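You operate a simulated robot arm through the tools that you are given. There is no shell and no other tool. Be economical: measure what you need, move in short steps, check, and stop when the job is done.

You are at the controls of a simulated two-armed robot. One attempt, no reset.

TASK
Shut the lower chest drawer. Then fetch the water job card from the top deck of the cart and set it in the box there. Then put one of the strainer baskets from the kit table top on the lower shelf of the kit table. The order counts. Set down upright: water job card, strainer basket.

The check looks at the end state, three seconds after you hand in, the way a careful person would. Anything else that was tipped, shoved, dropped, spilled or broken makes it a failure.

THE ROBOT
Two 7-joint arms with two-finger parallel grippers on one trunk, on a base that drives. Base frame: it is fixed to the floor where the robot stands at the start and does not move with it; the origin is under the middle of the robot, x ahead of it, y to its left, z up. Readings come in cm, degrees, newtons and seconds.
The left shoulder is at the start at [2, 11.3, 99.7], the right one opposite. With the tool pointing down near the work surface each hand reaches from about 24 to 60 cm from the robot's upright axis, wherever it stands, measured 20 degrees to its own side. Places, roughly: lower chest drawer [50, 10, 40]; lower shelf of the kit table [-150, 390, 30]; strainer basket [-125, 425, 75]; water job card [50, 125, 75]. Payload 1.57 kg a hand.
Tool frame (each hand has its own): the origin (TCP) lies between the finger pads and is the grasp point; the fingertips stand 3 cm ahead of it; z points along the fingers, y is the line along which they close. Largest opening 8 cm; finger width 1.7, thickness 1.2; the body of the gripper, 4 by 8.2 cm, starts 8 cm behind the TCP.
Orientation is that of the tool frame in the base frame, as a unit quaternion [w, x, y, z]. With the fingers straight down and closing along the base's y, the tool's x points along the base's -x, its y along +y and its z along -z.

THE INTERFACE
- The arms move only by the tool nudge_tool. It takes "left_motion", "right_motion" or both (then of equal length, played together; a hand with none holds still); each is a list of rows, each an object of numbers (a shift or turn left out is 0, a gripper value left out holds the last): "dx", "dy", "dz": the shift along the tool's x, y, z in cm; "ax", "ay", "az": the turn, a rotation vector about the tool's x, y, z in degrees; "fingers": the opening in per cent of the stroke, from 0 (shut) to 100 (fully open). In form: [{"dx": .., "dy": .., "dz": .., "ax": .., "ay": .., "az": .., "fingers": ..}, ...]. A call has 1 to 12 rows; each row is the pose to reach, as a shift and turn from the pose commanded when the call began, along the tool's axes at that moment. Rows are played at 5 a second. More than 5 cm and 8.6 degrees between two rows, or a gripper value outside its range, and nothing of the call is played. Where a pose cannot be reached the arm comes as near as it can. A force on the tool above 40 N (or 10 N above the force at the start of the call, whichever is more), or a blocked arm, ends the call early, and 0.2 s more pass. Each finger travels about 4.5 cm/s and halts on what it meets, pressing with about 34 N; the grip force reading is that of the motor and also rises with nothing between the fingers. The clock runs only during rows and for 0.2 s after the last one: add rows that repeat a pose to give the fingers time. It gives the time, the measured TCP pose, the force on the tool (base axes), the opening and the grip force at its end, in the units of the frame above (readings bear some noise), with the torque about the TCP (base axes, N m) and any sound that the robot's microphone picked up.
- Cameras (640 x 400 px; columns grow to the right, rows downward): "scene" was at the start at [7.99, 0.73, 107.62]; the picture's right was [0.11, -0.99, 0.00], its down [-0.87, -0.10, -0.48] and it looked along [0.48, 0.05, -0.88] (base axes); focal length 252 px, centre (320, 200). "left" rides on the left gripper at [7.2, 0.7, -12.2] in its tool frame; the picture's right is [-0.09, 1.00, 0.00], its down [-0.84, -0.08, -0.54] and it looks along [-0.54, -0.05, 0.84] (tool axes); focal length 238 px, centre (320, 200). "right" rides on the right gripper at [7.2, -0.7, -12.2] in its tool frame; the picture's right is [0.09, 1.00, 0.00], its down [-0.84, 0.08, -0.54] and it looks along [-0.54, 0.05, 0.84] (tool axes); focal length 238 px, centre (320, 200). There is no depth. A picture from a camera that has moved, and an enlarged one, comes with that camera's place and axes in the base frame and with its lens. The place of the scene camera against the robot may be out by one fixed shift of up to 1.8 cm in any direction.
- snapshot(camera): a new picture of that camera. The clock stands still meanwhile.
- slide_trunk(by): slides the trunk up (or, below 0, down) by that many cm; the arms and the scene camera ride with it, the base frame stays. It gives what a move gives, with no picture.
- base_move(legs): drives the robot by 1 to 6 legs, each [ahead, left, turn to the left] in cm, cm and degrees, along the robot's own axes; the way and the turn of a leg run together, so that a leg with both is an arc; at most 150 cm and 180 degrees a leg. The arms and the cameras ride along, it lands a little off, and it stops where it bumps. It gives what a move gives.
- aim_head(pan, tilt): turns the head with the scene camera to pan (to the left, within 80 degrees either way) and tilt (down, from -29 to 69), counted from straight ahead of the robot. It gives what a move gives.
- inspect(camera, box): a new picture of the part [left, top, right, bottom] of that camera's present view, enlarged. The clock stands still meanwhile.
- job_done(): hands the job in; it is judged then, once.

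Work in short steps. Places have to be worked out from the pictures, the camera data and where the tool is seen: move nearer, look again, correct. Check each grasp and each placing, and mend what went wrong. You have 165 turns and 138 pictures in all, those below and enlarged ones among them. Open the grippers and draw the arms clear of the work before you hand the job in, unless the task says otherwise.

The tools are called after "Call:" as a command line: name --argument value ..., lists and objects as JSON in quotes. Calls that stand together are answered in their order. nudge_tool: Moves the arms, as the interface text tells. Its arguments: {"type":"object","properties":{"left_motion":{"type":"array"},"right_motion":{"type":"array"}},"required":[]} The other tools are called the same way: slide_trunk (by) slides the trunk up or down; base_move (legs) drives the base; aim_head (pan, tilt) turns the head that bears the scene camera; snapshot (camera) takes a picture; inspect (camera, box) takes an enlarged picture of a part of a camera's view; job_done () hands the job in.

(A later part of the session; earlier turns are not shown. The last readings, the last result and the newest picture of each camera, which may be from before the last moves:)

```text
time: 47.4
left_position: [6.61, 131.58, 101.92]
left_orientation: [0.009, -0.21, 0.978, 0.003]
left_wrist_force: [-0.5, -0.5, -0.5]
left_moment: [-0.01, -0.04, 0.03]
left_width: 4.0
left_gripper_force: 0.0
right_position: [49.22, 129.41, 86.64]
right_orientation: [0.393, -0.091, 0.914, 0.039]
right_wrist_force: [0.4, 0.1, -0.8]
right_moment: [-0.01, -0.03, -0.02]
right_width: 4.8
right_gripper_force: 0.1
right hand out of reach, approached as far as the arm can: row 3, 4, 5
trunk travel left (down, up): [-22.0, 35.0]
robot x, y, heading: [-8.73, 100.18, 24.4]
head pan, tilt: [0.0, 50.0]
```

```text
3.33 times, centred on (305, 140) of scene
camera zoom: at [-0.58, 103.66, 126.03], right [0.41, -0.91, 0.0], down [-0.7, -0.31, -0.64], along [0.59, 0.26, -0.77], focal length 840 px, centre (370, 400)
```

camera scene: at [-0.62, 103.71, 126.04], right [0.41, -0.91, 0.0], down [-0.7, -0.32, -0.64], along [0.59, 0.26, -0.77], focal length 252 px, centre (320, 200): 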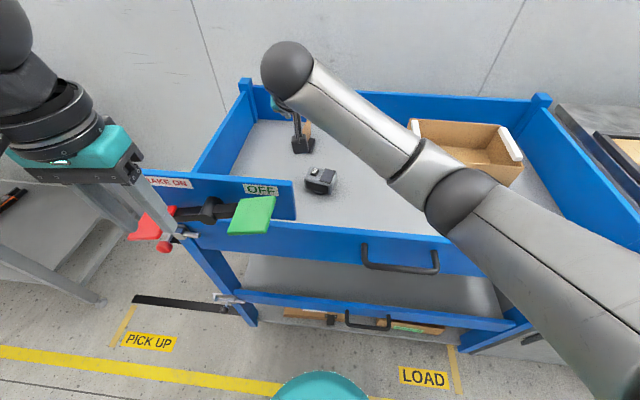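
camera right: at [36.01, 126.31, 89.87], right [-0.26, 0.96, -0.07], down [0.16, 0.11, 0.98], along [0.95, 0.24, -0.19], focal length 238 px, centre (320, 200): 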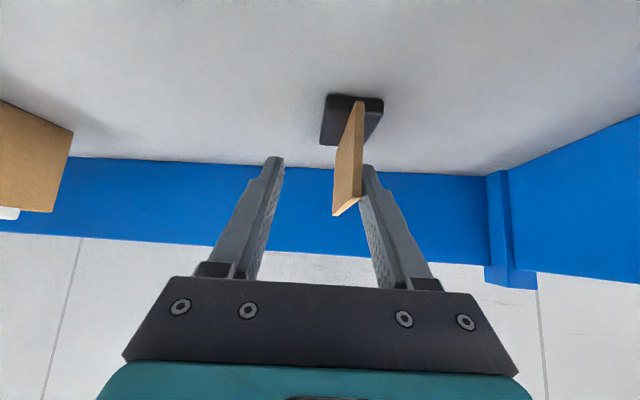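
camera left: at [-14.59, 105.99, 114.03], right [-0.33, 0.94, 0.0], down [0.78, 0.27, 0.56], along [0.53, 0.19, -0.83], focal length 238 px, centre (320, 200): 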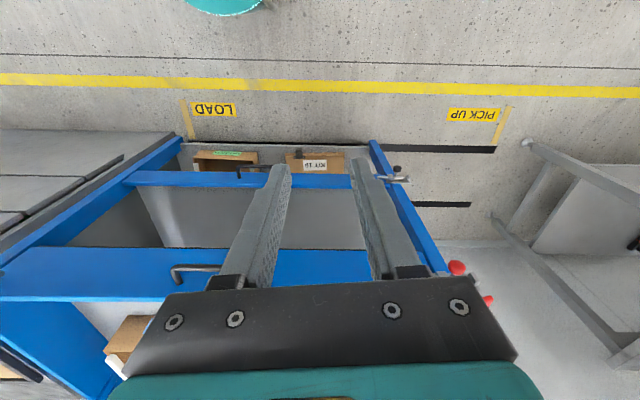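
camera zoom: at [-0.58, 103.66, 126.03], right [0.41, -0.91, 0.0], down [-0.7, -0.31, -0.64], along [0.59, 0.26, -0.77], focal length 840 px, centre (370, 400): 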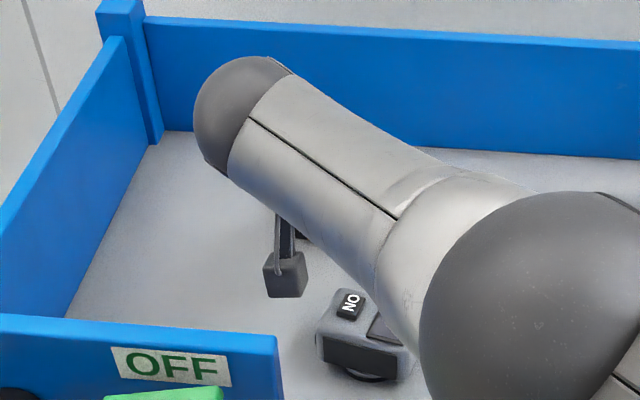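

The arm ran out of reach and slid sideways; the card still stands. I back out to the pre-grasp pose and will move the base closer.

Call:
nudge_tool --right_motion '[{"dz": -3}, {"dz": -6}, {"dz": -9}, {"dz": -12}, {"dz": -12}]'

Call:
aim_head --pan 0 --tilt 69

Call:
snapshot --camera "scene"

Call:
snapshot --camera "right"

```text
time: 48.6
left_position: [6.61, 131.43, 101.85]
left_orientation: [0.01, -0.21, 0.978, 0.003]
left_wrist_force: [-0.3, 0.4, -0.4]
left_moment: [-0.03, 0.01, 0.02]
left_width: 4.03
left_gripper_force: 0.0
right_position: [40.54, 127.85, 94.89]
right_orientation: [0.393, -0.092, 0.914, 0.039]
right_wrist_force: [-0.2, -0.1, -1.2]
right_moment: [0.02, 0.0, 0.03]
right_width: 4.8
right_gripper_force: 0.1
trunk travel left (down, up): [-22.0, 35.0]
robot x, y, heading: [-8.85, 100.15, 24.4]
head pan, tilt: [0.0, 50.0]
```

```text
time: 49.4
left_position: [6.54, 131.43, 101.86]
left_orientation: [0.009, -0.21, 0.978, 0.002]
left_wrist_force: [0.0, 0.7, -0.3]
left_moment: [-0.03, 0.03, 0.0]
left_width: 3.99
left_gripper_force: 0.0
right_position: [40.66, 127.83, 94.92]
right_orientation: [0.393, -0.091, 0.914, 0.039]
right_wrist_force: [0.7, -0.2, -0.2]
right_moment: [-0.02, -0.02, -0.01]
right_width: 4.79
right_gripper_force: 0.2
trunk travel left (down, up): [-22.0, 35.0]
robot x, y, heading: [-9.03, 100.78, 24.3]
head pan, tilt: [0.0, 68.8]
```

```text
106 pictures are left
camera scene: at [-2.53, 102.82, 123.84], right [0.41, -0.91, 0.0], down [-0.85, -0.38, -0.36], along [0.33, 0.15, -0.93], focal length 252 px, centre (320, 200)
```

scene: 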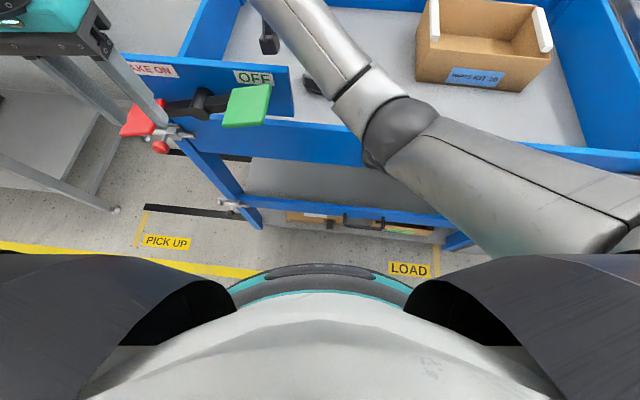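

```text
105 pictures are left
camera right: at [27.46, 124.63, 98.09], right [-0.26, 0.96, -0.07], down [0.16, 0.11, 0.98], along [0.95, 0.24, -0.19], focal length 238 px, centre (320, 200)
```

right: 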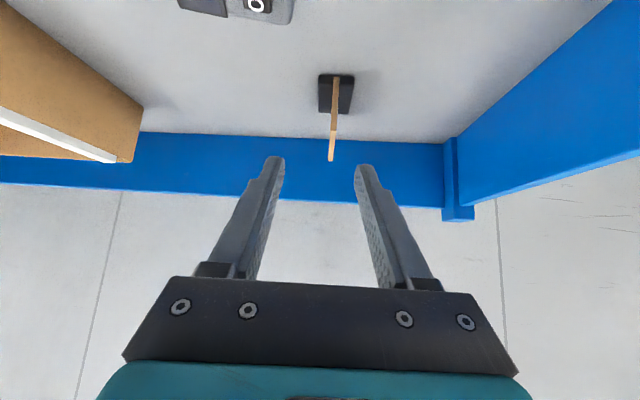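

Reach is short by a few cm. I shift the base 3 cm ahead and 7 cm left with the hand above the card's top; only about 6 cm remain to the cart's lower handle.

Call:
base_move --legs '[[3, 7, 0]]'

Call:
snapshot --camera "right"

```text
time: 50.4
left_position: [7.02, 136.76, 101.83]
left_orientation: [0.008, -0.207, 0.978, 0.003]
left_wrist_force: [0.7, 0.1, -0.5]
left_moment: [-0.02, -0.01, 0.02]
left_width: 4.01
left_gripper_force: 0.0
right_position: [42.72, 131.64, 95.6]
right_orientation: [0.399, -0.075, 0.913, 0.033]
right_wrist_force: [-1.0, -0.4, -0.3]
right_moment: [-0.01, 0.0, -0.01]
right_width: 4.79
right_gripper_force: 0.0
trunk travel left (down, up): [-22.0, 35.0]
robot x, y, heading: [-8.92, 105.16, 24.2]
head pan, tilt: [0.0, 68.8]
stopped in leg 1: the robot was blocked; the commanded pose is now the measured one
```

```text
104 pictures are left
camera right: at [29.43, 128.93, 98.48], right [-0.22, 0.97, -0.07], down [0.16, 0.1, 0.98], along [0.96, 0.21, -0.17], focal length 238 px, centre (320, 200)
```

right: 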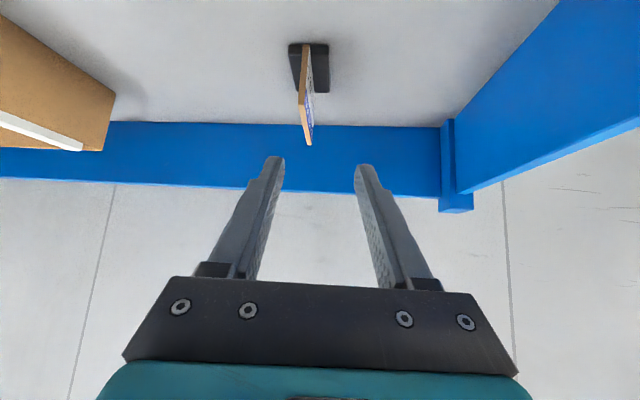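

The base was blocked and the right hand shifted slightly. I look for the contact.

Call:
snapshot --camera "scene"

Call:
aim_head --pan 40 --tilt 55

Call:
snapshot --camera "scene"

Call:
snapshot --camera "left"

```text
103 pictures are left
camera scene: at [-2.13, 108.14, 123.79], right [0.41, -0.91, 0.0], down [-0.85, -0.38, -0.36], along [0.33, 0.15, -0.93], focal length 252 px, centre (320, 200)
```

scene: 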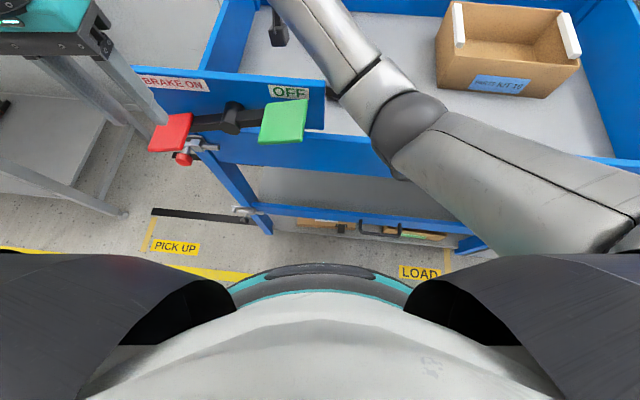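

```text
time: 51.5
left_position: [7.11, 136.84, 101.88]
left_orientation: [0.009, -0.206, 0.978, 0.004]
left_wrist_force: [-0.3, 0.8, 0.1]
left_moment: [0.02, 0.01, 0.01]
left_width: 3.97
left_gripper_force: 0.1
right_position: [42.72, 131.71, 95.42]
right_orientation: [0.398, -0.076, 0.913, 0.034]
right_wrist_force: [-0.4, 0.6, 0.1]
right_moment: [0.01, 0.02, 0.04]
right_width: 4.8
right_gripper_force: 0.0
trunk travel left (down, up): [-22.0, 35.0]
robot x, y, heading: [-9.1, 105.75, 23.9]
head pan, tilt: [40.0, 55.0]
```

```text
102 pictures are left
camera scene: at [-3.96, 112.28, 125.38], right [0.9, -0.44, 0.0], down [-0.36, -0.74, -0.57], along [0.25, 0.52, -0.82], focal length 252 px, centre (320, 200)
```

scene: 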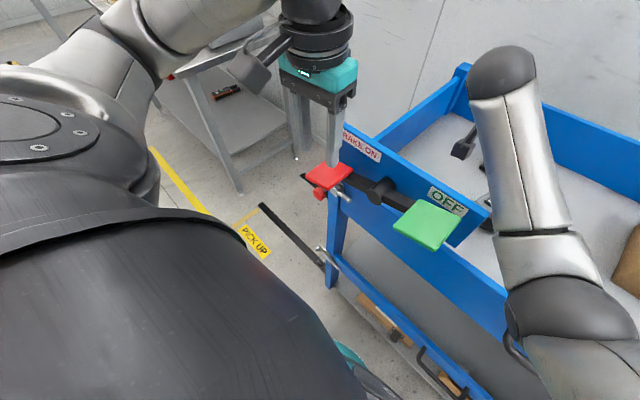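

```text
101 pictures are left
camera left: at [0.21, 134.33, 113.88], right [-0.32, 0.95, 0.01], down [0.79, 0.26, 0.56], along [0.52, 0.18, -0.83], focal length 238 px, centre (320, 200)
```

left: 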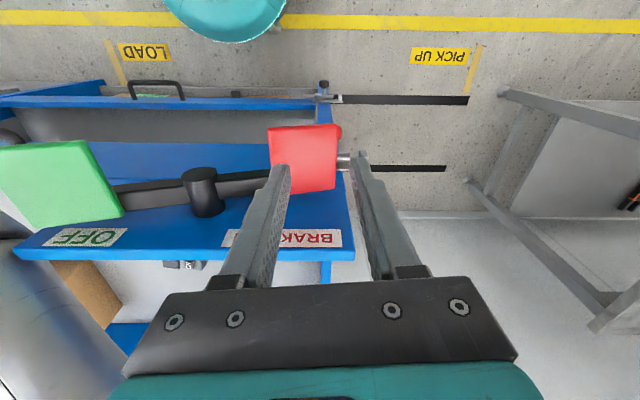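

The right elbow rests against the cart rim, since a bent arm drops the elbow; nothing else is touched. I raise the hand to lift the elbow, then shift left 5 cm only.

Call:
nudge_tool --right_motion '[{"dx": -2.2, "dz": -2}, {"dx": -4.4, "dz": -4.1}, {"dx": -6, "dz": -5.6}]'

Call:
base_move --legs '[[0, 5, 0]]'

Call:
snapshot --camera "right"

Call:
aim_head --pan 0 --tilt 60

Call:
snapshot --camera "scene"

```text
time: 52.3
left_position: [6.73, 136.95, 101.84]
left_orientation: [0.009, -0.208, 0.978, 0.003]
left_wrist_force: [-0.2, 0.0, 0.1]
left_moment: [0.02, 0.02, 0.03]
left_width: 3.99
left_gripper_force: 0.1
right_position: [42.01, 131.95, 103.74]
right_orientation: [0.4, -0.078, 0.912, 0.035]
right_wrist_force: [-0.2, -0.5, 1.1]
right_moment: [-0.01, -0.02, -0.03]
right_width: 4.81
right_gripper_force: 0.1
trunk travel left (down, up): [-22.0, 35.0]
robot x, y, heading: [-9.21, 105.32, 24.3]
head pan, tilt: [40.0, 55.0]
```

```text
time: 53.4
left_position: [4.37, 140.82, 102.04]
left_orientation: [0.011, -0.204, 0.979, 0.006]
left_wrist_force: [-0.4, 0.0, -0.2]
left_moment: [-0.01, 0.01, 0.02]
left_width: 4.01
left_gripper_force: 0.0
right_position: [40.7, 134.69, 104.2]
right_orientation: [0.405, -0.064, 0.912, 0.027]
right_wrist_force: [-0.3, 0.6, 0.2]
right_moment: [0.01, -0.03, -0.03]
right_width: 4.78
right_gripper_force: 0.0
trunk travel left (down, up): [-22.0, 35.0]
robot x, y, heading: [-11.06, 110.07, 23.4]
head pan, tilt: [40.0, 55.0]
stopped in leg 1: the robot was blocked; the commanded pose is now the measured one
```

```text
100 pictures are left
camera right: at [27.28, 132.16, 107.02], right [-0.2, 0.98, -0.07], down [0.15, 0.1, 0.98], along [0.97, 0.19, -0.16], focal length 238 px, centre (320, 200)
```

right: 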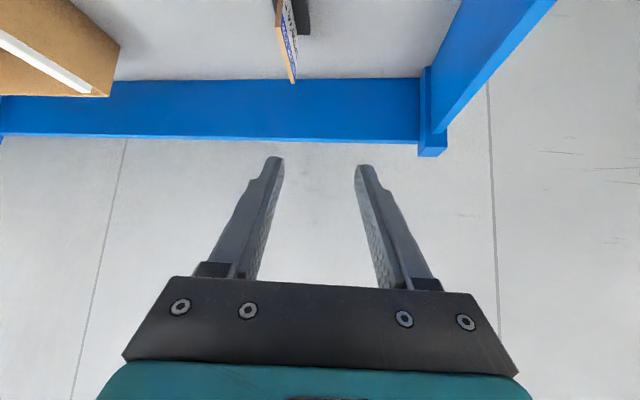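

```text
time: 54.4
left_position: [4.32, 140.75, 102.23]
left_orientation: [0.011, -0.206, 0.978, 0.007]
left_wrist_force: [-0.9, 0.0, -0.5]
left_moment: [-0.01, -0.01, -0.03]
left_width: 4.03
left_gripper_force: 0.0
right_position: [40.82, 134.73, 104.2]
right_orientation: [0.404, -0.066, 0.912, 0.03]
right_wrist_force: [0.0, 0.1, -0.9]
right_moment: [0.0, 0.0, 0.02]
right_width: 4.81
right_gripper_force: 0.0
trunk travel left (down, up): [-22.0, 35.0]
robot x, y, heading: [-11.47, 110.26, 23.8]
head pan, tilt: [0.0, 60.0]
```

```text
99 pictures are left
camera scene: at [-4.04, 112.38, 124.84], right [0.4, -0.91, -0.01], down [-0.79, -0.35, -0.51], along [0.46, 0.21, -0.86], focal length 252 px, centre (320, 200)
```

scene: 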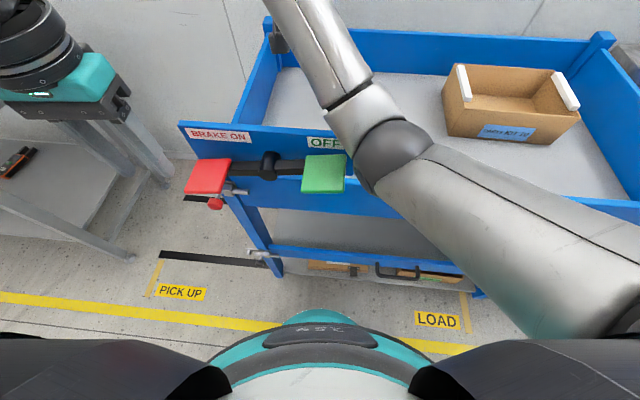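

The elbow is now against the panel side, so sideways shifting is wrong. I drive back to the free spot, raise the trunk 15 cm, and will instead turn the base left to bring the right shoulder forward.

Call:
base_move --legs '[[-2, -10, 0]]'

Call:
slide_trunk --by 15

Call:
snapshot --camera "scene"

```text
time: 55.6
left_position: [6.94, 131.43, 101.86]
left_orientation: [0.009, -0.204, 0.979, 0.003]
left_wrist_force: [-0.5, -0.1, 0.0]
left_moment: [0.03, 0.0, 0.04]
left_width: 3.97
left_gripper_force: 0.1
right_position: [43.07, 125.38, 103.73]
right_orientation: [0.402, -0.067, 0.913, 0.026]
right_wrist_force: [0.3, 0.2, 0.3]
right_moment: [0.03, 0.04, 0.01]
right_width: 4.81
right_gripper_force: 0.1
trunk travel left (down, up): [-22.0, 35.0]
robot x, y, heading: [-8.93, 99.9, 23.6]
head pan, tilt: [0.0, 60.0]
```

```text
time: 57.4
left_position: [6.83, 131.55, 116.85]
left_orientation: [0.009, -0.205, 0.979, 0.004]
left_wrist_force: [0.8, -0.3, 0.9]
left_moment: [0.0, 0.01, 0.0]
left_width: 4.01
left_gripper_force: 0.0
right_position: [43.09, 125.6, 118.85]
right_orientation: [0.402, -0.067, 0.913, 0.026]
right_wrist_force: [-0.3, -0.3, -0.4]
right_moment: [0.02, -0.03, 0.0]
right_width: 4.8
right_gripper_force: 0.1
trunk travel left (down, up): [-37.0, 20.0]
robot x, y, heading: [-9.03, 99.97, 23.6]
head pan, tilt: [0.0, 60.0]
```

```text
98 pictures are left
camera scene: at [-1.5, 103.39, 139.77], right [0.4, -0.92, 0.0], down [-0.79, -0.35, -0.5], along [0.46, 0.2, -0.87], focal length 252 px, centre (320, 200)
```

scene: 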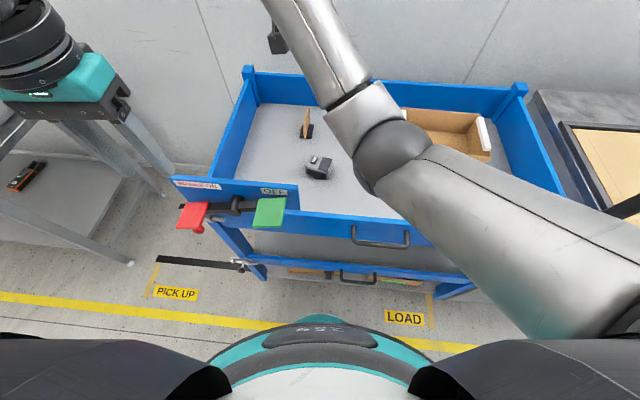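

Free again, and the card is unmoved. I go 3 cm ahead and turn 22° left with everything high.

Call:
base_move --legs '[[3, 0, 0], [0, 0, 22]]'

Call:
snapshot --camera "scene"

```text
time: 59.3
left_position: [-3.22, 136.35, 116.84]
left_orientation: [0.009, -0.387, 0.922, 0.005]
left_wrist_force: [-0.2, 0.0, -0.4]
left_moment: [0.01, 0.02, -0.01]
left_width: 3.97
left_gripper_force: 0.0
right_position: [32.75, 144.32, 118.81]
right_orientation: [0.39, -0.238, 0.884, 0.101]
right_wrist_force: [0.1, 0.5, -0.1]
right_moment: [-0.01, 0.02, 0.02]
right_width: 4.78
right_gripper_force: 0.1
trunk travel left (down, up): [-37.0, 20.0]
robot x, y, heading: [-5.93, 101.65, 45.5]
head pan, tilt: [0.0, 60.0]
```

```text
97 pictures are left
camera scene: at [-0.43, 106.99, 139.78], right [0.71, -0.7, 0.0], down [-0.61, -0.62, -0.5], along [0.35, 0.36, -0.87], focal length 252 px, centre (320, 200)
```

scene: 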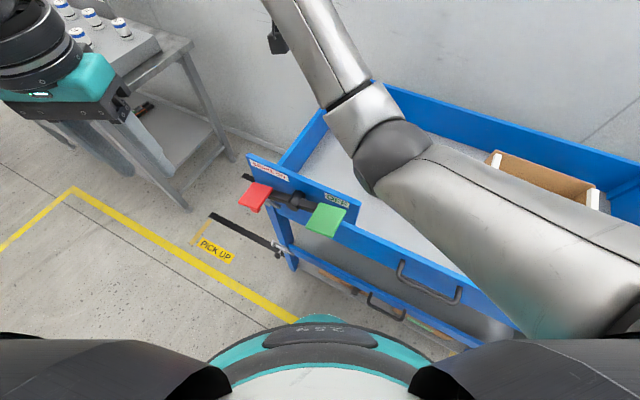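

Right shoulder is now about 51 cm from the needed wrist point, within reach. I move the hand over the card at z≈100, yawed to the card's plane.

Call:
nudge_tool --right_motion '[{"dx": 1, "dy": -2.8, "dz": 2.9, "ax": 2, "az": 1.8}, {"dx": 2, "dy": -5.6, "dz": 5.8, "ax": 4, "az": 3.6}, {"dx": 3, "dy": -8.5, "dz": 8.7, "ax": 6, "az": 5.4}, {"dx": 4, "dy": -11.3, "dz": 11.6, "ax": 8, "az": 7.2}, {"dx": 5, "dy": -14.1, "dz": 14.5, "ax": 10, "az": 9}, {"dx": 6, "dy": -17, "dz": 17.4, "ax": 12, "az": 10.8}, {"dx": 7.1, "dy": -19.8, "dz": 20.3, "ax": 13.6, "az": 12.4}, {"dx": 7.1, "dy": -19.8, "dz": 20.3, "ax": 13.6, "az": 12.4}]'

Call:
snapshot --camera "right"

Call:
snapshot --camera "scene"

```text
time: 61.1
left_position: [-3.21, 136.44, 116.82]
left_orientation: [0.008, -0.386, 0.922, 0.005]
left_wrist_force: [0.3, 0.5, 0.6]
left_moment: [-0.02, 0.01, -0.02]
left_width: 4.01
left_gripper_force: 0.1
right_position: [51.42, 132.31, 100.05]
right_orientation: [0.401, -0.094, 0.91, 0.038]
right_wrist_force: [-0.1, 0.0, -0.2]
right_moment: [-0.01, 0.01, 0.01]
right_width: 4.79
right_gripper_force: 0.1
trunk travel left (down, up): [-37.0, 20.0]
robot x, y, heading: [-6.1, 101.33, 45.6]
head pan, tilt: [0.0, 60.0]
```

```text
96 pictures are left
camera right: at [38.2, 128.97, 102.89], right [-0.26, 0.96, -0.07], down [0.14, 0.11, 0.98], along [0.95, 0.25, -0.17], focal length 238 px, centre (320, 200)
```

right: 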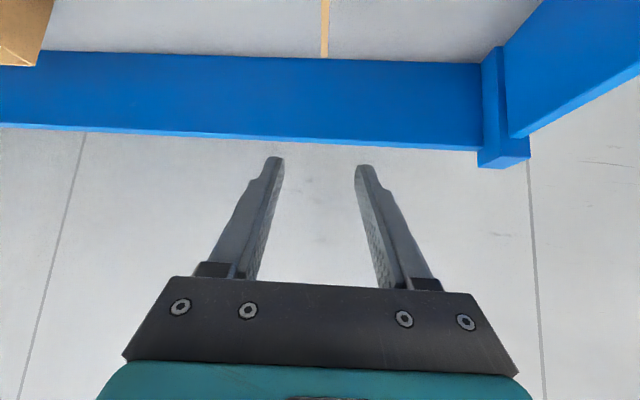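

```text
95 pictures are left
camera scene: at [-0.44, 106.99, 139.78], right [0.71, -0.7, 0.0], down [-0.61, -0.62, -0.5], along [0.35, 0.36, -0.87], focal length 252 px, centre (320, 200)
```

scene: 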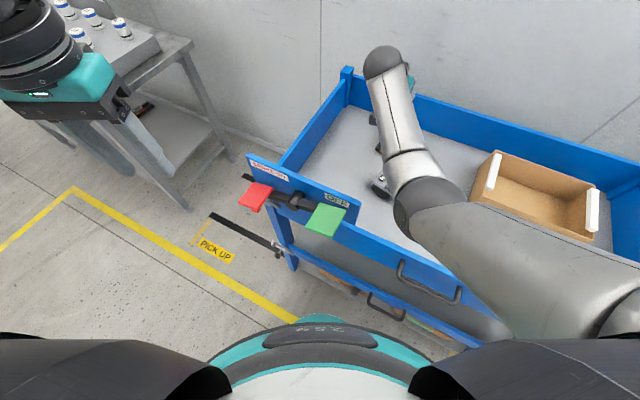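

Aligned directly above the card. I lower by trunk 11 cm and check both card and elbow.

Call:
slide_trunk --by -11

Call:
snapshot --camera "right"

Call:
snapshot --camera "scene"

```text
time: 62.6
left_position: [-3.18, 136.4, 105.85]
left_orientation: [0.008, -0.387, 0.922, 0.006]
left_wrist_force: [-0.1, -0.6, 0.5]
left_moment: [0.02, 0.01, -0.01]
left_width: 4.0
left_gripper_force: 0.0
right_position: [51.43, 132.33, 89.08]
right_orientation: [0.403, -0.094, 0.91, 0.038]
right_wrist_force: [0.3, 0.2, 0.4]
right_moment: [0.02, 0.0, 0.0]
right_width: 4.82
right_gripper_force: 0.1
trunk travel left (down, up): [-26.0, 31.0]
robot x, y, heading: [-6.58, 101.55, 45.6]
head pan, tilt: [0.0, 60.0]
```

```text
94 pictures are left
camera right: at [38.18, 128.98, 91.93], right [-0.26, 0.96, -0.07], down [0.14, 0.11, 0.98], along [0.95, 0.25, -0.17], focal length 238 px, centre (320, 200)
```

right: 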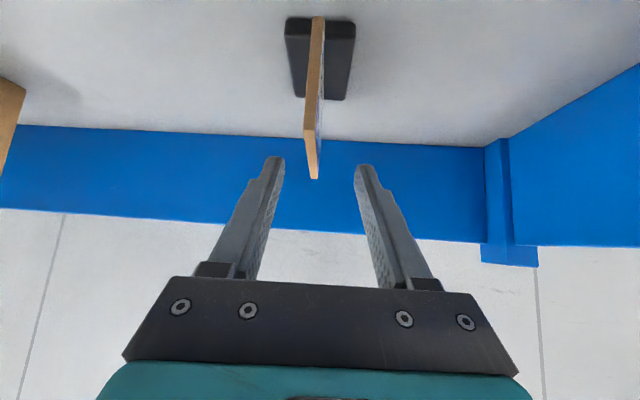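

```text
93 pictures are left
camera scene: at [-0.41, 106.97, 128.79], right [0.71, -0.7, 0.0], down [-0.61, -0.62, -0.5], along [0.35, 0.36, -0.87], focal length 252 px, centre (320, 200)
```

scene: 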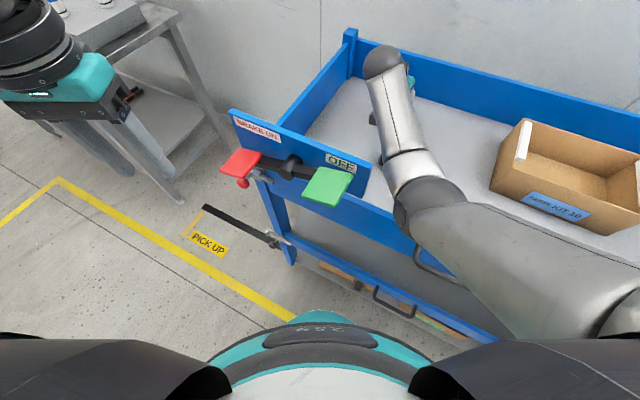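

Fingers straddle the card well. I lower the last 4.3 cm with the arm, then close.

Call:
nudge_tool --right_motion '[{"dx": 1.6, "dz": 1.5}, {"dx": 3.2, "dz": 2.9}, {"dx": 3.2, "dz": 2.9}]'

Call:
snapshot --camera "right"

```text
time: 63.4
left_position: [-3.22, 136.48, 105.76]
left_orientation: [0.009, -0.387, 0.922, 0.006]
left_wrist_force: [-0.3, 0.4, 0.1]
left_moment: [-0.01, 0.0, 0.01]
left_width: 4.01
left_gripper_force: 0.1
right_position: [51.42, 132.21, 84.7]
right_orientation: [0.403, -0.095, 0.91, 0.038]
right_wrist_force: [-0.1, -0.9, 0.0]
right_moment: [0.01, 0.06, -0.04]
right_width: 4.79
right_gripper_force: 0.0
trunk travel left (down, up): [-26.0, 31.0]
robot x, y, heading: [-6.5, 101.74, 45.7]
head pan, tilt: [0.0, 60.0]
```

```text
92 pictures are left
camera right: at [38.21, 128.92, 87.59], right [-0.26, 0.96, -0.07], down [0.14, 0.12, 0.98], along [0.95, 0.25, -0.17], focal length 238 px, centre (320, 200)
```

right: 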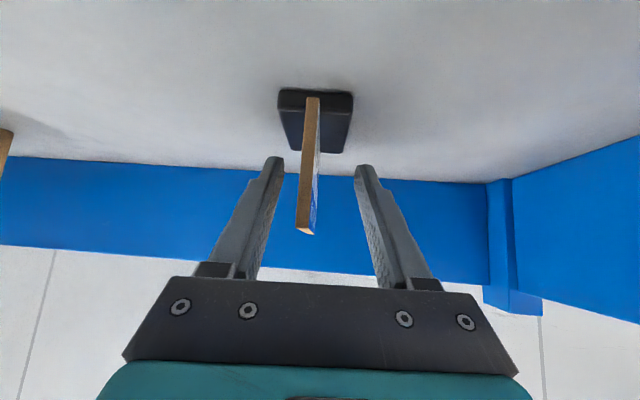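

The card sits about 0.6 cm toward the tool's -y side. I centre, then close.

Call:
nudge_tool --right_motion '[{"dy": -0.6}, {"dy": -0.6, "fingers": 25}, {"dy": -0.6, "fingers": 0}, {"dy": -0.6, "fingers": 0}, {"dy": -0.6, "fingers": 0}, {"dy": -0.6, "fingers": 0}]'

Call:
snapshot --camera "right"

```text
time: 64.8
left_position: [-3.15, 136.38, 105.89]
left_orientation: [0.007, -0.387, 0.922, 0.005]
left_wrist_force: [-0.7, 0.6, -0.5]
left_moment: [-0.03, -0.03, 0.02]
left_width: 4.01
left_gripper_force: 0.0
right_position: [51.7, 131.46, 84.9]
right_orientation: [0.402, -0.095, 0.91, 0.038]
right_wrist_force: [-0.8, 0.0, 0.2]
right_moment: [0.02, 0.04, 0.01]
right_width: 0.56
right_gripper_force: 25.9
trunk travel left (down, up): [-26.0, 31.0]
robot x, y, heading: [-6.49, 101.44, 45.9]
head pan, tilt: [0.0, 60.0]
```

```text
91 pictures are left
camera right: at [38.33, 128.32, 87.6], right [-0.26, 0.96, -0.07], down [0.14, 0.12, 0.98], along [0.95, 0.25, -0.17], focal length 238 px, centre (320, 200)
```

right: 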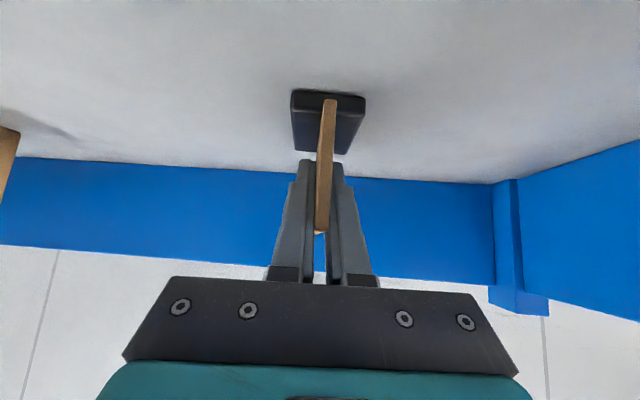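

Gripped at 0.56 cm. I lift with the trunk by 20 cm and check.

Call:
slide_trunk --by 20

Call:
snapshot --camera "right"

Call:
aim_head --pan -30 --tilt 50

Call:
snapshot --camera "scene"

```text
time: 66.9
left_position: [-3.1, 136.46, 125.77]
left_orientation: [0.008, -0.387, 0.922, 0.006]
left_wrist_force: [-0.3, -0.5, 0.1]
left_moment: [0.01, 0.03, 0.04]
left_width: 4.01
left_gripper_force: 0.1
right_position: [51.61, 131.49, 104.79]
right_orientation: [0.402, -0.094, 0.91, 0.037]
right_wrist_force: [0.2, -0.4, -0.6]
right_moment: [0.0, -0.01, 0.0]
right_width: 0.53
right_gripper_force: 25.8
trunk travel left (down, up): [-46.0, 11.0]
robot x, y, heading: [-6.34, 101.51, 45.6]
head pan, tilt: [0.0, 60.0]
```

```text
90 pictures are left
camera right: at [38.33, 128.33, 107.58], right [-0.26, 0.96, -0.07], down [0.14, 0.12, 0.98], along [0.95, 0.25, -0.17], focal length 238 px, centre (320, 200)
```

right: 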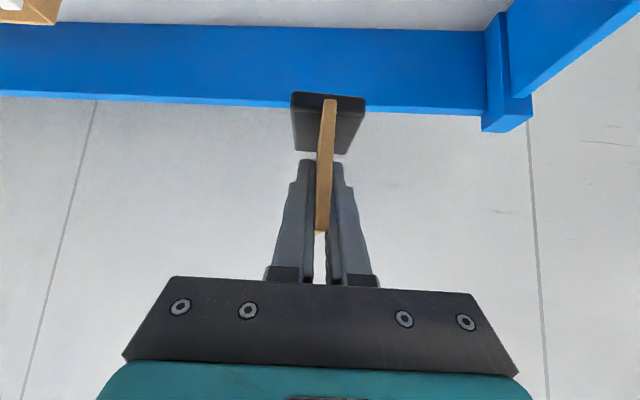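

```text
time: 67.9
left_position: [-3.16, 136.43, 125.7]
left_orientation: [0.008, -0.386, 0.922, 0.005]
left_wrist_force: [-0.5, 0.8, -0.3]
left_moment: [-0.02, -0.01, 0.01]
left_width: 4.0
left_gripper_force: 0.1
right_position: [51.57, 131.53, 104.77]
right_orientation: [0.403, -0.094, 0.91, 0.038]
right_wrist_force: [0.4, 0.6, 0.2]
right_moment: [0.0, 0.0, 0.0]
right_width: 0.53
right_gripper_force: 25.7
trunk travel left (down, up): [-46.0, 11.0]
robot x, y, heading: [-6.1, 101.5, 45.8]
head pan, tilt: [-30.0, 50.0]
```

```text
89 pictures are left
camera scene: at [2.34, 104.3, 150.03], right [0.27, -0.96, 0.0], down [-0.74, -0.21, -0.64], along [0.62, 0.17, -0.77], focal length 252 px, centre (320, 200)
```

scene: 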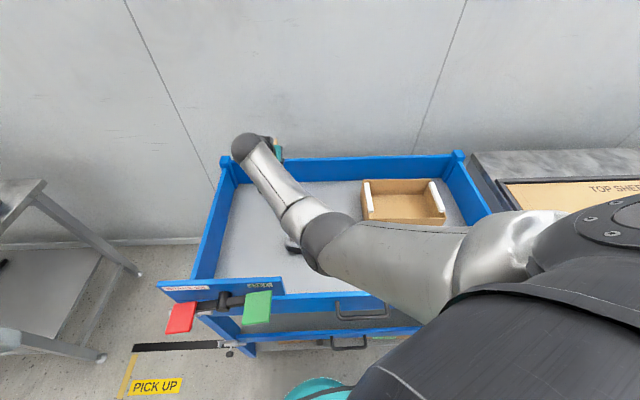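

The card is held upright. I enlarge the box to locate its corners.

Call:
inspect --camera "scene" --box '[330, 150, 470, 240]'

```text
4.44 times, centred on (400, 195) of scene
camera zoom: at [2.34, 104.3, 150.03], right [0.27, -0.96, 0.0], down [-0.74, -0.21, -0.64], along [0.62, 0.17, -0.77], focal length 1119 px, centre (-36, 222)
```

zoom: 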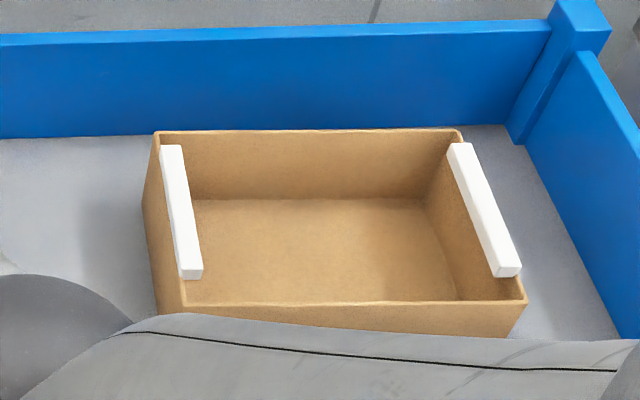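

Box: top corners about (49,102), (56,80), (65,107), (71,85), top z≈88.5. I carry the card, held high, to above the box centre and align it with the box depth.

Call:
nudge_tool --right_motion '[{"dy": -4.6, "ax": -0.5, "az": -0.5}, {"dy": -9.2, "ax": -1, "az": -1}, {"dy": -13.9, "ax": -1.5, "az": -1.4}, {"dy": -18.5, "ax": -2, "az": -1.8}, {"dy": -23.2, "ax": -2.5, "az": -2.3}, {"dy": -27.9, "ax": -3, "az": -2.8}, {"dy": -32.5, "ax": -3.5, "az": -3.2, "dz": 0.3}, {"dx": -0.3, "dy": -37.2, "dz": 0.6, "ax": -3.9, "az": -3.6}, {"dx": -0.3, "dy": -37.2, "dz": 0.6, "ax": -3.9, "az": -3.6}]'

Call:
snapshot --camera "scene"

Call:
snapshot --camera "right"

```text
time: 69.9
left_position: [-3.32, 136.52, 125.91]
left_orientation: [0.009, -0.386, 0.922, 0.005]
left_wrist_force: [0.1, -0.1, -0.4]
left_moment: [-0.01, 0.0, 0.04]
left_width: 4.02
left_gripper_force: 0.0
right_position: [59.67, 95.28, 104.94]
right_orientation: [0.4, -0.137, 0.905, 0.056]
right_wrist_force: [-0.1, 0.6, -0.3]
right_moment: [0.02, 0.0, -0.04]
right_width: 0.56
right_gripper_force: 25.6
trunk travel left (down, up): [-46.0, 11.0]
robot x, y, heading: [-6.48, 101.63, 45.4]
head pan, tilt: [-30.0, 50.0]
```

```text
87 pictures are left
camera scene: at [2.33, 104.36, 150.03], right [0.27, -0.96, 0.0], down [-0.74, -0.21, -0.64], along [0.62, 0.17, -0.77], focal length 252 px, centre (320, 200)
```

scene: 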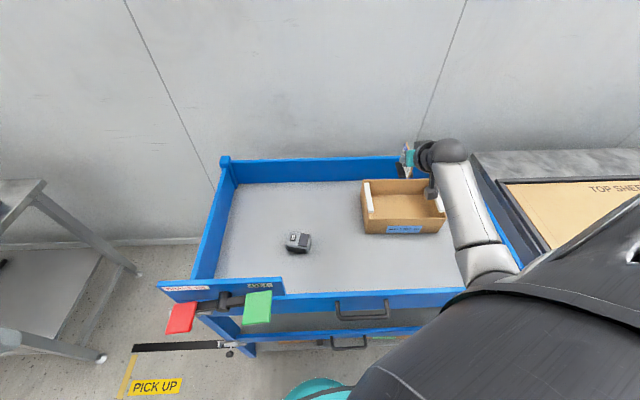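

```text
86 pictures are left
camera right: at [46.87, 90.74, 107.73], right [-0.35, 0.93, -0.08], down [0.13, 0.13, 0.98], along [0.93, 0.33, -0.17], focal length 238 px, centre (320, 200)
```

right: 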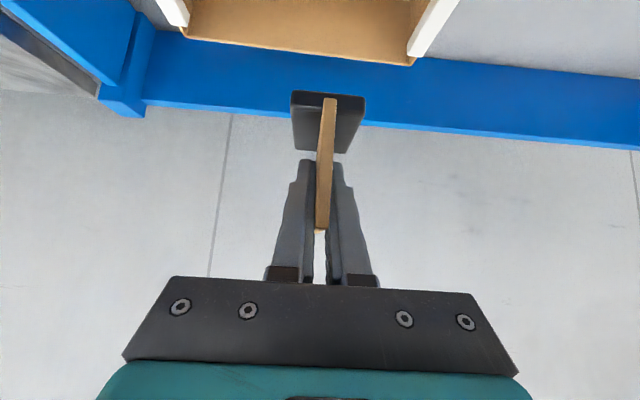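

Position checks: back wall at about x 68.5, and the card fits with about 3 cm spare. I lower the trunk 11 cm and look again.

Call:
slide_trunk --by -11

Call:
snapshot --camera "right"

Call:
inspect --camera "scene" --box '[330, 130, 530, 260]'

```text
time: 71.3
left_position: [-3.18, 136.37, 114.9]
left_orientation: [0.008, -0.386, 0.922, 0.006]
left_wrist_force: [0.2, -0.5, -0.5]
left_moment: [0.0, -0.01, 0.03]
left_width: 4.01
left_gripper_force: 0.0
right_position: [59.84, 95.19, 93.92]
right_orientation: [0.4, -0.136, 0.905, 0.057]
right_wrist_force: [-0.6, 0.0, -0.2]
right_moment: [-0.02, 0.0, 0.02]
right_width: 0.53
right_gripper_force: 25.3
trunk travel left (down, up): [-35.0, 22.0]
robot x, y, heading: [-6.09, 101.77, 45.5]
head pan, tilt: [-30.0, 50.0]
```

```text
85 pictures are left
camera right: at [46.86, 90.73, 96.72], right [-0.35, 0.93, -0.08], down [0.13, 0.13, 0.98], along [0.93, 0.33, -0.17], focal length 238 px, centre (320, 200)
```

right: 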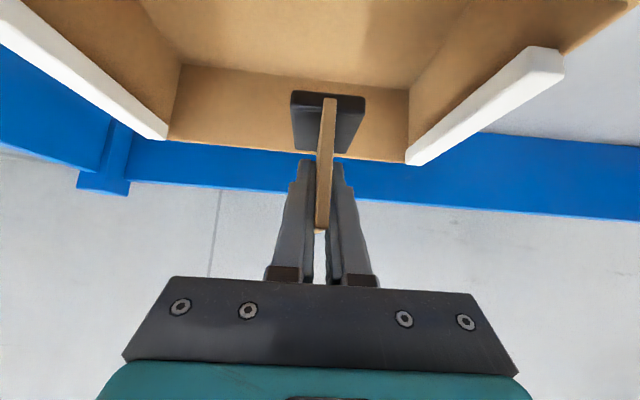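

```text
3.08 times, centred on (430, 195) of scene
camera zoom: at [2.34, 104.28, 139.04], right [0.27, -0.96, 0.0], down [-0.74, -0.21, -0.64], along [0.62, 0.17, -0.77], focal length 775 px, centre (-18, 215)
```

zoom: 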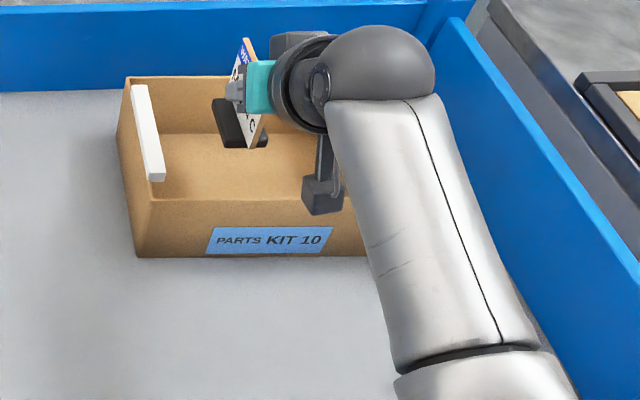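

The card is centred over the box interior. I lower 7.5 cm with the arm and check the contact.

Call:
nudge_tool --right_motion '[{"dx": 1.5, "dz": 1.35}, {"dx": 3, "dz": 2.7}, {"dx": 4.4, "dz": 4.05}, {"dx": 5, "dz": 4.6}, {"dx": 5.55, "dz": 5.05}, {"dx": 5.55, "dz": 5.05}]'

Call:
snapshot --camera "right"

Call:
inspect --camera "scene" --box '[330, 130, 530, 260]'

```text
time: 72.7
left_position: [-3.24, 136.43, 114.78]
left_orientation: [0.008, -0.386, 0.922, 0.005]
left_wrist_force: [-0.4, -0.8, -0.6]
left_moment: [-0.01, -0.04, 0.04]
left_width: 4.01
left_gripper_force: 0.1
right_position: [59.79, 95.2, 86.26]
right_orientation: [0.4, -0.136, 0.905, 0.056]
right_wrist_force: [0.6, -0.2, -0.5]
right_moment: [0.03, 0.01, 0.0]
right_width: 0.54
right_gripper_force: 25.5
trunk travel left (down, up): [-35.0, 22.0]
robot x, y, heading: [-6.23, 101.63, 45.8]
head pan, tilt: [-30.0, 50.0]
```

```text
83 pictures are left
camera right: at [46.82, 90.64, 89.16], right [-0.35, 0.93, -0.08], down [0.13, 0.13, 0.98], along [0.93, 0.33, -0.17], focal length 238 px, centre (320, 200)
```

right: 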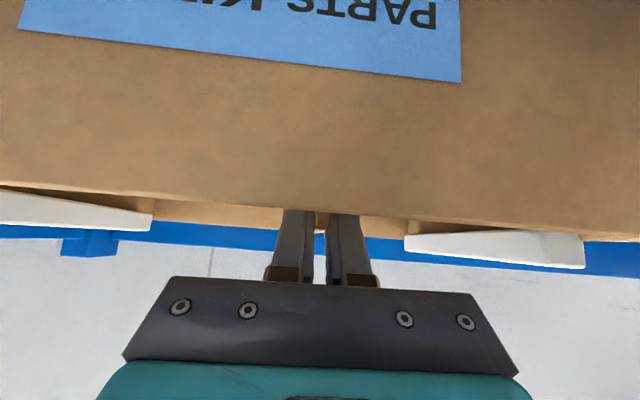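

```text
3.08 times, centred on (430, 195) of scene
camera zoom: at [2.34, 104.29, 139.04], right [0.27, -0.96, 0.0], down [-0.74, -0.21, -0.64], along [0.62, 0.17, -0.77], focal length 775 px, centre (-18, 215)
```

zoom: 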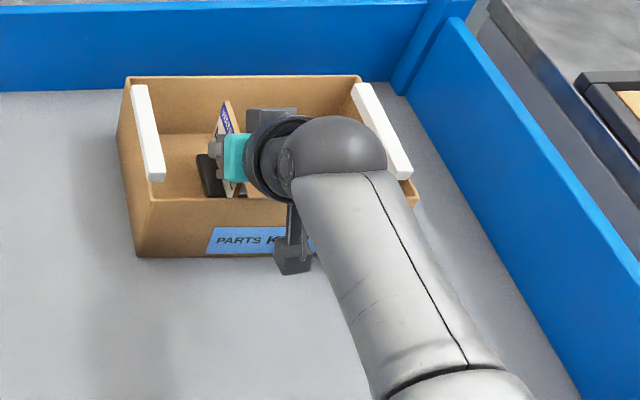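

Camera is clear in front of the box. I ease down in small steps until contact.

Call:
nudge_tool --right_motion '[{"dx": 0.22, "dz": 0.2}, {"dx": 0.37, "dz": 0.34}, {"dx": 0.52, "dz": 0.47}, {"dx": 0.52, "dz": 0.47}]'

```text
time: 73.7
left_position: [-3.19, 136.47, 114.79]
left_orientation: [0.008, -0.387, 0.922, 0.006]
left_wrist_force: [-0.5, -0.1, -0.4]
left_moment: [0.0, 0.02, 0.02]
left_width: 4.02
left_gripper_force: 0.0
right_position: [59.71, 95.13, 85.6]
right_orientation: [0.4, -0.136, 0.905, 0.056]
right_wrist_force: [0.2, -0.6, -0.6]
right_moment: [0.01, 0.01, 0.03]
right_width: 0.57
right_gripper_force: 25.6
trunk travel left (down, up): [-35.0, 22.0]
robot x, y, heading: [-6.42, 101.4, 45.4]
head pan, tilt: [-30.0, 50.0]
```

No contact force yet; I go lower in tiny steps.

Call:
nudge_tool --right_motion '[{"dx": 0.15, "dz": 0.14}, {"dx": 0.3, "dz": 0.27}, {"dx": 0.3, "dz": 0.27}]'

```text
time: 74.5
left_position: [-3.28, 136.43, 114.89]
left_orientation: [0.007, -0.387, 0.922, 0.005]
left_wrist_force: [0.9, -0.1, -0.9]
left_moment: [0.02, 0.05, 0.02]
left_width: 3.99
left_gripper_force: 0.0
right_position: [59.82, 95.06, 85.23]
right_orientation: [0.401, -0.136, 0.904, 0.057]
right_wrist_force: [-0.1, -0.8, 3.0]
right_moment: [0.0, 0.04, 0.01]
right_width: 0.54
right_gripper_force: 25.7
trunk travel left (down, up): [-35.0, 22.0]
robot x, y, heading: [-6.07, 101.3, 45.4]
head pan, tilt: [-30.0, 50.0]
```

A 3 N contact marks the box floor at z≈85.2. I open the fingers and rise straight up.

Call:
nudge_tool --right_motion '[{"fingers": 15}, {"fingers": 35}, {"fingers": 35}, {"fingers": 35}]'

Call:
nudge_tool --right_motion '[{"dx": -1.5, "dz": -1.35}, {"dx": -3.7, "dz": -3.4}, {"dx": -6.6, "dz": -6.1}, {"dx": -9.6, "dz": -8.8}, {"dx": -12, "dz": -11}]'

Call:
inspect --camera "scene" --box '[330, 130, 530, 260]'

Call:
snapshot --camera "right"

```text
time: 75.5
left_position: [-3.15, 136.44, 114.9]
left_orientation: [0.008, -0.386, 0.922, 0.004]
left_wrist_force: [-1.7, -1.2, 0.5]
left_moment: [-0.02, -0.02, 0.04]
left_width: 3.99
left_gripper_force: 0.0
right_position: [59.74, 95.15, 85.16]
right_orientation: [0.399, -0.137, 0.905, 0.056]
right_wrist_force: [0.1, 0.9, 1.1]
right_moment: [0.02, 0.0, 0.01]
right_width: 2.84
right_gripper_force: 0.1
trunk travel left (down, up): [-35.0, 22.0]
robot x, y, heading: [-6.2, 101.3, 45.6]
head pan, tilt: [-30.0, 50.0]
```

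```text
time: 76.7
left_position: [-3.24, 136.49, 114.69]
left_orientation: [0.009, -0.387, 0.922, 0.005]
left_wrist_force: [1.2, 0.4, 0.1]
left_moment: [0.02, -0.01, -0.02]
left_width: 3.99
left_gripper_force: 0.1
right_position: [59.55, 95.13, 101.54]
right_orientation: [0.399, -0.137, 0.905, 0.057]
right_wrist_force: [-0.3, 0.2, -0.6]
right_moment: [0.01, 0.0, -0.06]
right_width: 2.81
right_gripper_force: 0.0
trunk travel left (down, up): [-35.0, 22.0]
robot x, y, heading: [-6.18, 101.81, 45.4]
head pan, tilt: [-30.0, 50.0]
```

```text
3.08 times, centred on (430, 195) of scene
camera zoom: at [2.34, 104.29, 139.04], right [0.27, -0.96, 0.0], down [-0.74, -0.21, -0.64], along [0.62, 0.17, -0.77], focal length 775 px, centre (-18, 215)
```

zoom: 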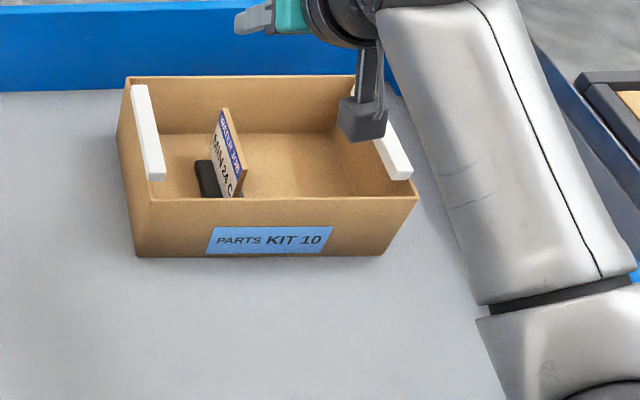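

```text
80 pictures are left
camera right: at [46.69, 90.69, 104.45], right [-0.35, 0.93, -0.08], down [0.13, 0.13, 0.98], along [0.93, 0.33, -0.17], focal length 238 px, centre (320, 200)
```

right: 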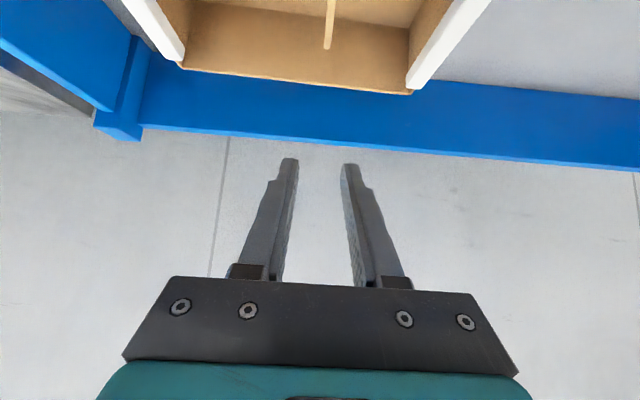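

The card stands upright in the box. I raise the trunk and drive away along the cart's normal so the arm stays clear of the post.

Call:
slide_trunk --by 10

Call:
base_move --legs '[[-46, 18, 0]]'

Call:
nudge_tool --right_motion '[{"dx": 1, "dz": -3, "ay": 7.5}, {"dx": 2, "dz": -6, "ay": 15}, {"dx": 3, "dz": -9, "ay": 22.5}, {"dx": 4, "dz": -12, "ay": 30}, {"dx": 5, "dz": -15, "ay": 37.5}, {"dx": 5, "dz": -18, "ay": 45}]'

Call:
aim_head --pan 60 --tilt 20

Call:
snapshot --camera "scene"

```text
time: 78.0
left_position: [-3.15, 136.45, 124.81]
left_orientation: [0.008, -0.387, 0.922, 0.006]
left_wrist_force: [-0.4, -0.1, -0.2]
left_moment: [0.0, -0.01, 0.02]
left_width: 3.97
left_gripper_force: 0.0
right_position: [59.59, 95.19, 111.59]
right_orientation: [0.399, -0.136, 0.905, 0.056]
right_wrist_force: [0.0, -0.9, -0.1]
right_moment: [0.01, 0.0, 0.0]
right_width: 2.79
right_gripper_force: 0.1
trunk travel left (down, up): [-45.0, 12.0]
robot x, y, heading: [-6.35, 101.29, 45.5]
head pan, tilt: [-30.0, 50.0]
```

```text
time: 80.9
left_position: [-47.9, 116.4, 124.88]
left_orientation: [0.009, -0.385, 0.923, 0.005]
left_wrist_force: [-0.1, 0.1, -0.1]
left_moment: [0.0, 0.03, 0.0]
left_width: 4.01
left_gripper_force: 0.1
right_position: [14.79, 75.08, 111.54]
right_orientation: [0.4, -0.136, 0.905, 0.057]
right_wrist_force: [0.2, 0.8, -0.1]
right_moment: [0.01, -0.02, -0.01]
right_width: 2.81
right_gripper_force: 0.2
trunk travel left (down, up): [-45.0, 12.0]
robot x, y, heading: [-51.2, 81.35, 45.5]
head pan, tilt: [-30.0, 50.0]
```

```text
time: 82.3
left_position: [-47.93, 116.41, 124.87]
left_orientation: [0.008, -0.385, 0.923, 0.005]
left_wrist_force: [0.3, 0.0, -0.6]
left_moment: [0.02, 0.01, 0.0]
left_width: 3.98
left_gripper_force: 0.0
right_position: [-1.15, 70.18, 120.05]
right_orientation: [0.022, -0.147, 0.989, -0.001]
right_wrist_force: [-0.6, 0.9, -1.3]
right_moment: [-0.01, 0.03, 0.01]
right_width: 2.8
right_gripper_force: 0.0
trunk travel left (down, up): [-45.0, 12.0]
robot x, y, heading: [-50.94, 81.71, 45.4]
head pan, tilt: [-30.0, 50.0]
```

```text
time: 84.0
left_position: [-47.89, 116.4, 124.78]
left_orientation: [0.008, -0.385, 0.923, 0.006]
left_wrist_force: [-0.1, 0.0, 0.2]
left_moment: [0.01, 0.0, -0.02]
left_width: 4.01
left_gripper_force: 0.0
right_position: [-1.1, 70.18, 119.96]
right_orientation: [0.024, -0.146, 0.989, 0.0]
right_wrist_force: [-0.3, 0.4, 0.0]
right_moment: [-0.04, 0.0, 0.0]
right_width: 2.78
right_gripper_force: 0.0
trunk travel left (down, up): [-45.0, 12.0]
robot x, y, heading: [-51.43, 81.22, 45.3]
head pan, tilt: [60.0, 20.0]
```

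```text
79 pictures are left
camera scene: at [-52.32, 91.2, 153.59], right [0.96, 0.27, 0.0], down [0.09, -0.33, -0.94], along [-0.25, 0.91, -0.34], focal length 252 px, centre (320, 200)
```

scene: 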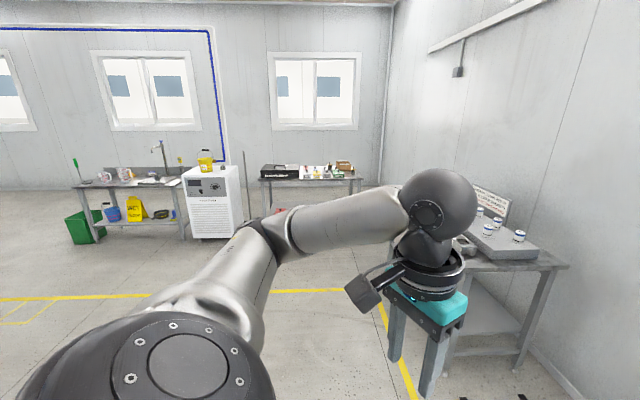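

The kit table is the middle one by the window, about 3.3 m off, facing heading ~105°. I turn 60° left and drive toward it in stages.

Call:
base_move --legs '[[0, 0, 60], [100, 0, 0], [100, 10, 0]]'

Call:
aim_head --pan 0 --tilt 30

Call:
snapshot --camera "scene"

```text
time: 96.6
left_position: [-139.03, 292.87, 124.9]
left_orientation: [-0.004, 0.787, -0.617, -0.009]
left_wrist_force: [-0.3, 0.3, 0.0]
left_moment: [-0.04, 0.01, -0.05]
left_width: 4.01
left_gripper_force: 0.1
right_position: [-75.28, 308.67, 120.0]
right_orientation: [0.02, -0.611, 0.791, 0.012]
right_wrist_force: [0.2, -0.4, 0.0]
right_moment: [0.0, -0.02, 0.0]
right_width: 2.8
right_gripper_force: 0.1
trunk travel left (down, up): [-45.0, 12.0]
robot x, y, heading: [-111.14, 271.6, 103.9]
head pan, tilt: [60.0, 20.0]
```

```text
time: 97.9
left_position: [-139.05, 292.96, 124.86]
left_orientation: [-0.006, 0.787, -0.616, -0.008]
left_wrist_force: [0.8, 0.1, -0.5]
left_moment: [0.0, 0.0, -0.02]
left_width: 4.0
left_gripper_force: 0.0
right_position: [-75.3, 308.59, 120.0]
right_orientation: [0.02, -0.611, 0.791, 0.011]
right_wrist_force: [0.4, 0.4, 0.0]
right_moment: [0.01, 0.02, -0.01]
right_width: 2.83
right_gripper_force: 0.1
trunk travel left (down, up): [-45.0, 12.0]
robot x, y, heading: [-110.91, 271.58, 104.0]
head pan, tilt: [0.0, 30.0]
```

```text
78 pictures are left
camera scene: at [-112.87, 281.6, 151.99], right [0.97, 0.24, 0.0], down [0.12, -0.48, -0.87], along [-0.21, 0.84, -0.5], focal length 252 px, centre (320, 200)
```

scene: 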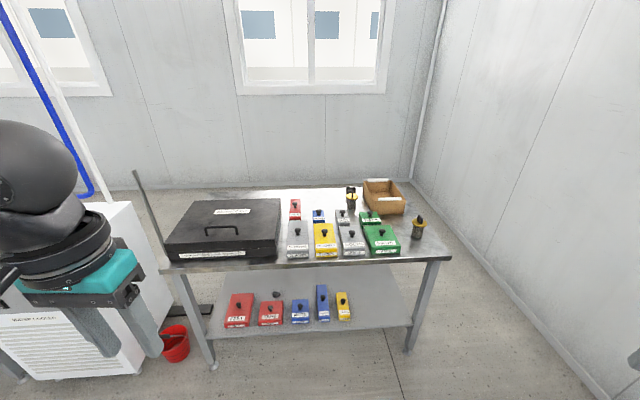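

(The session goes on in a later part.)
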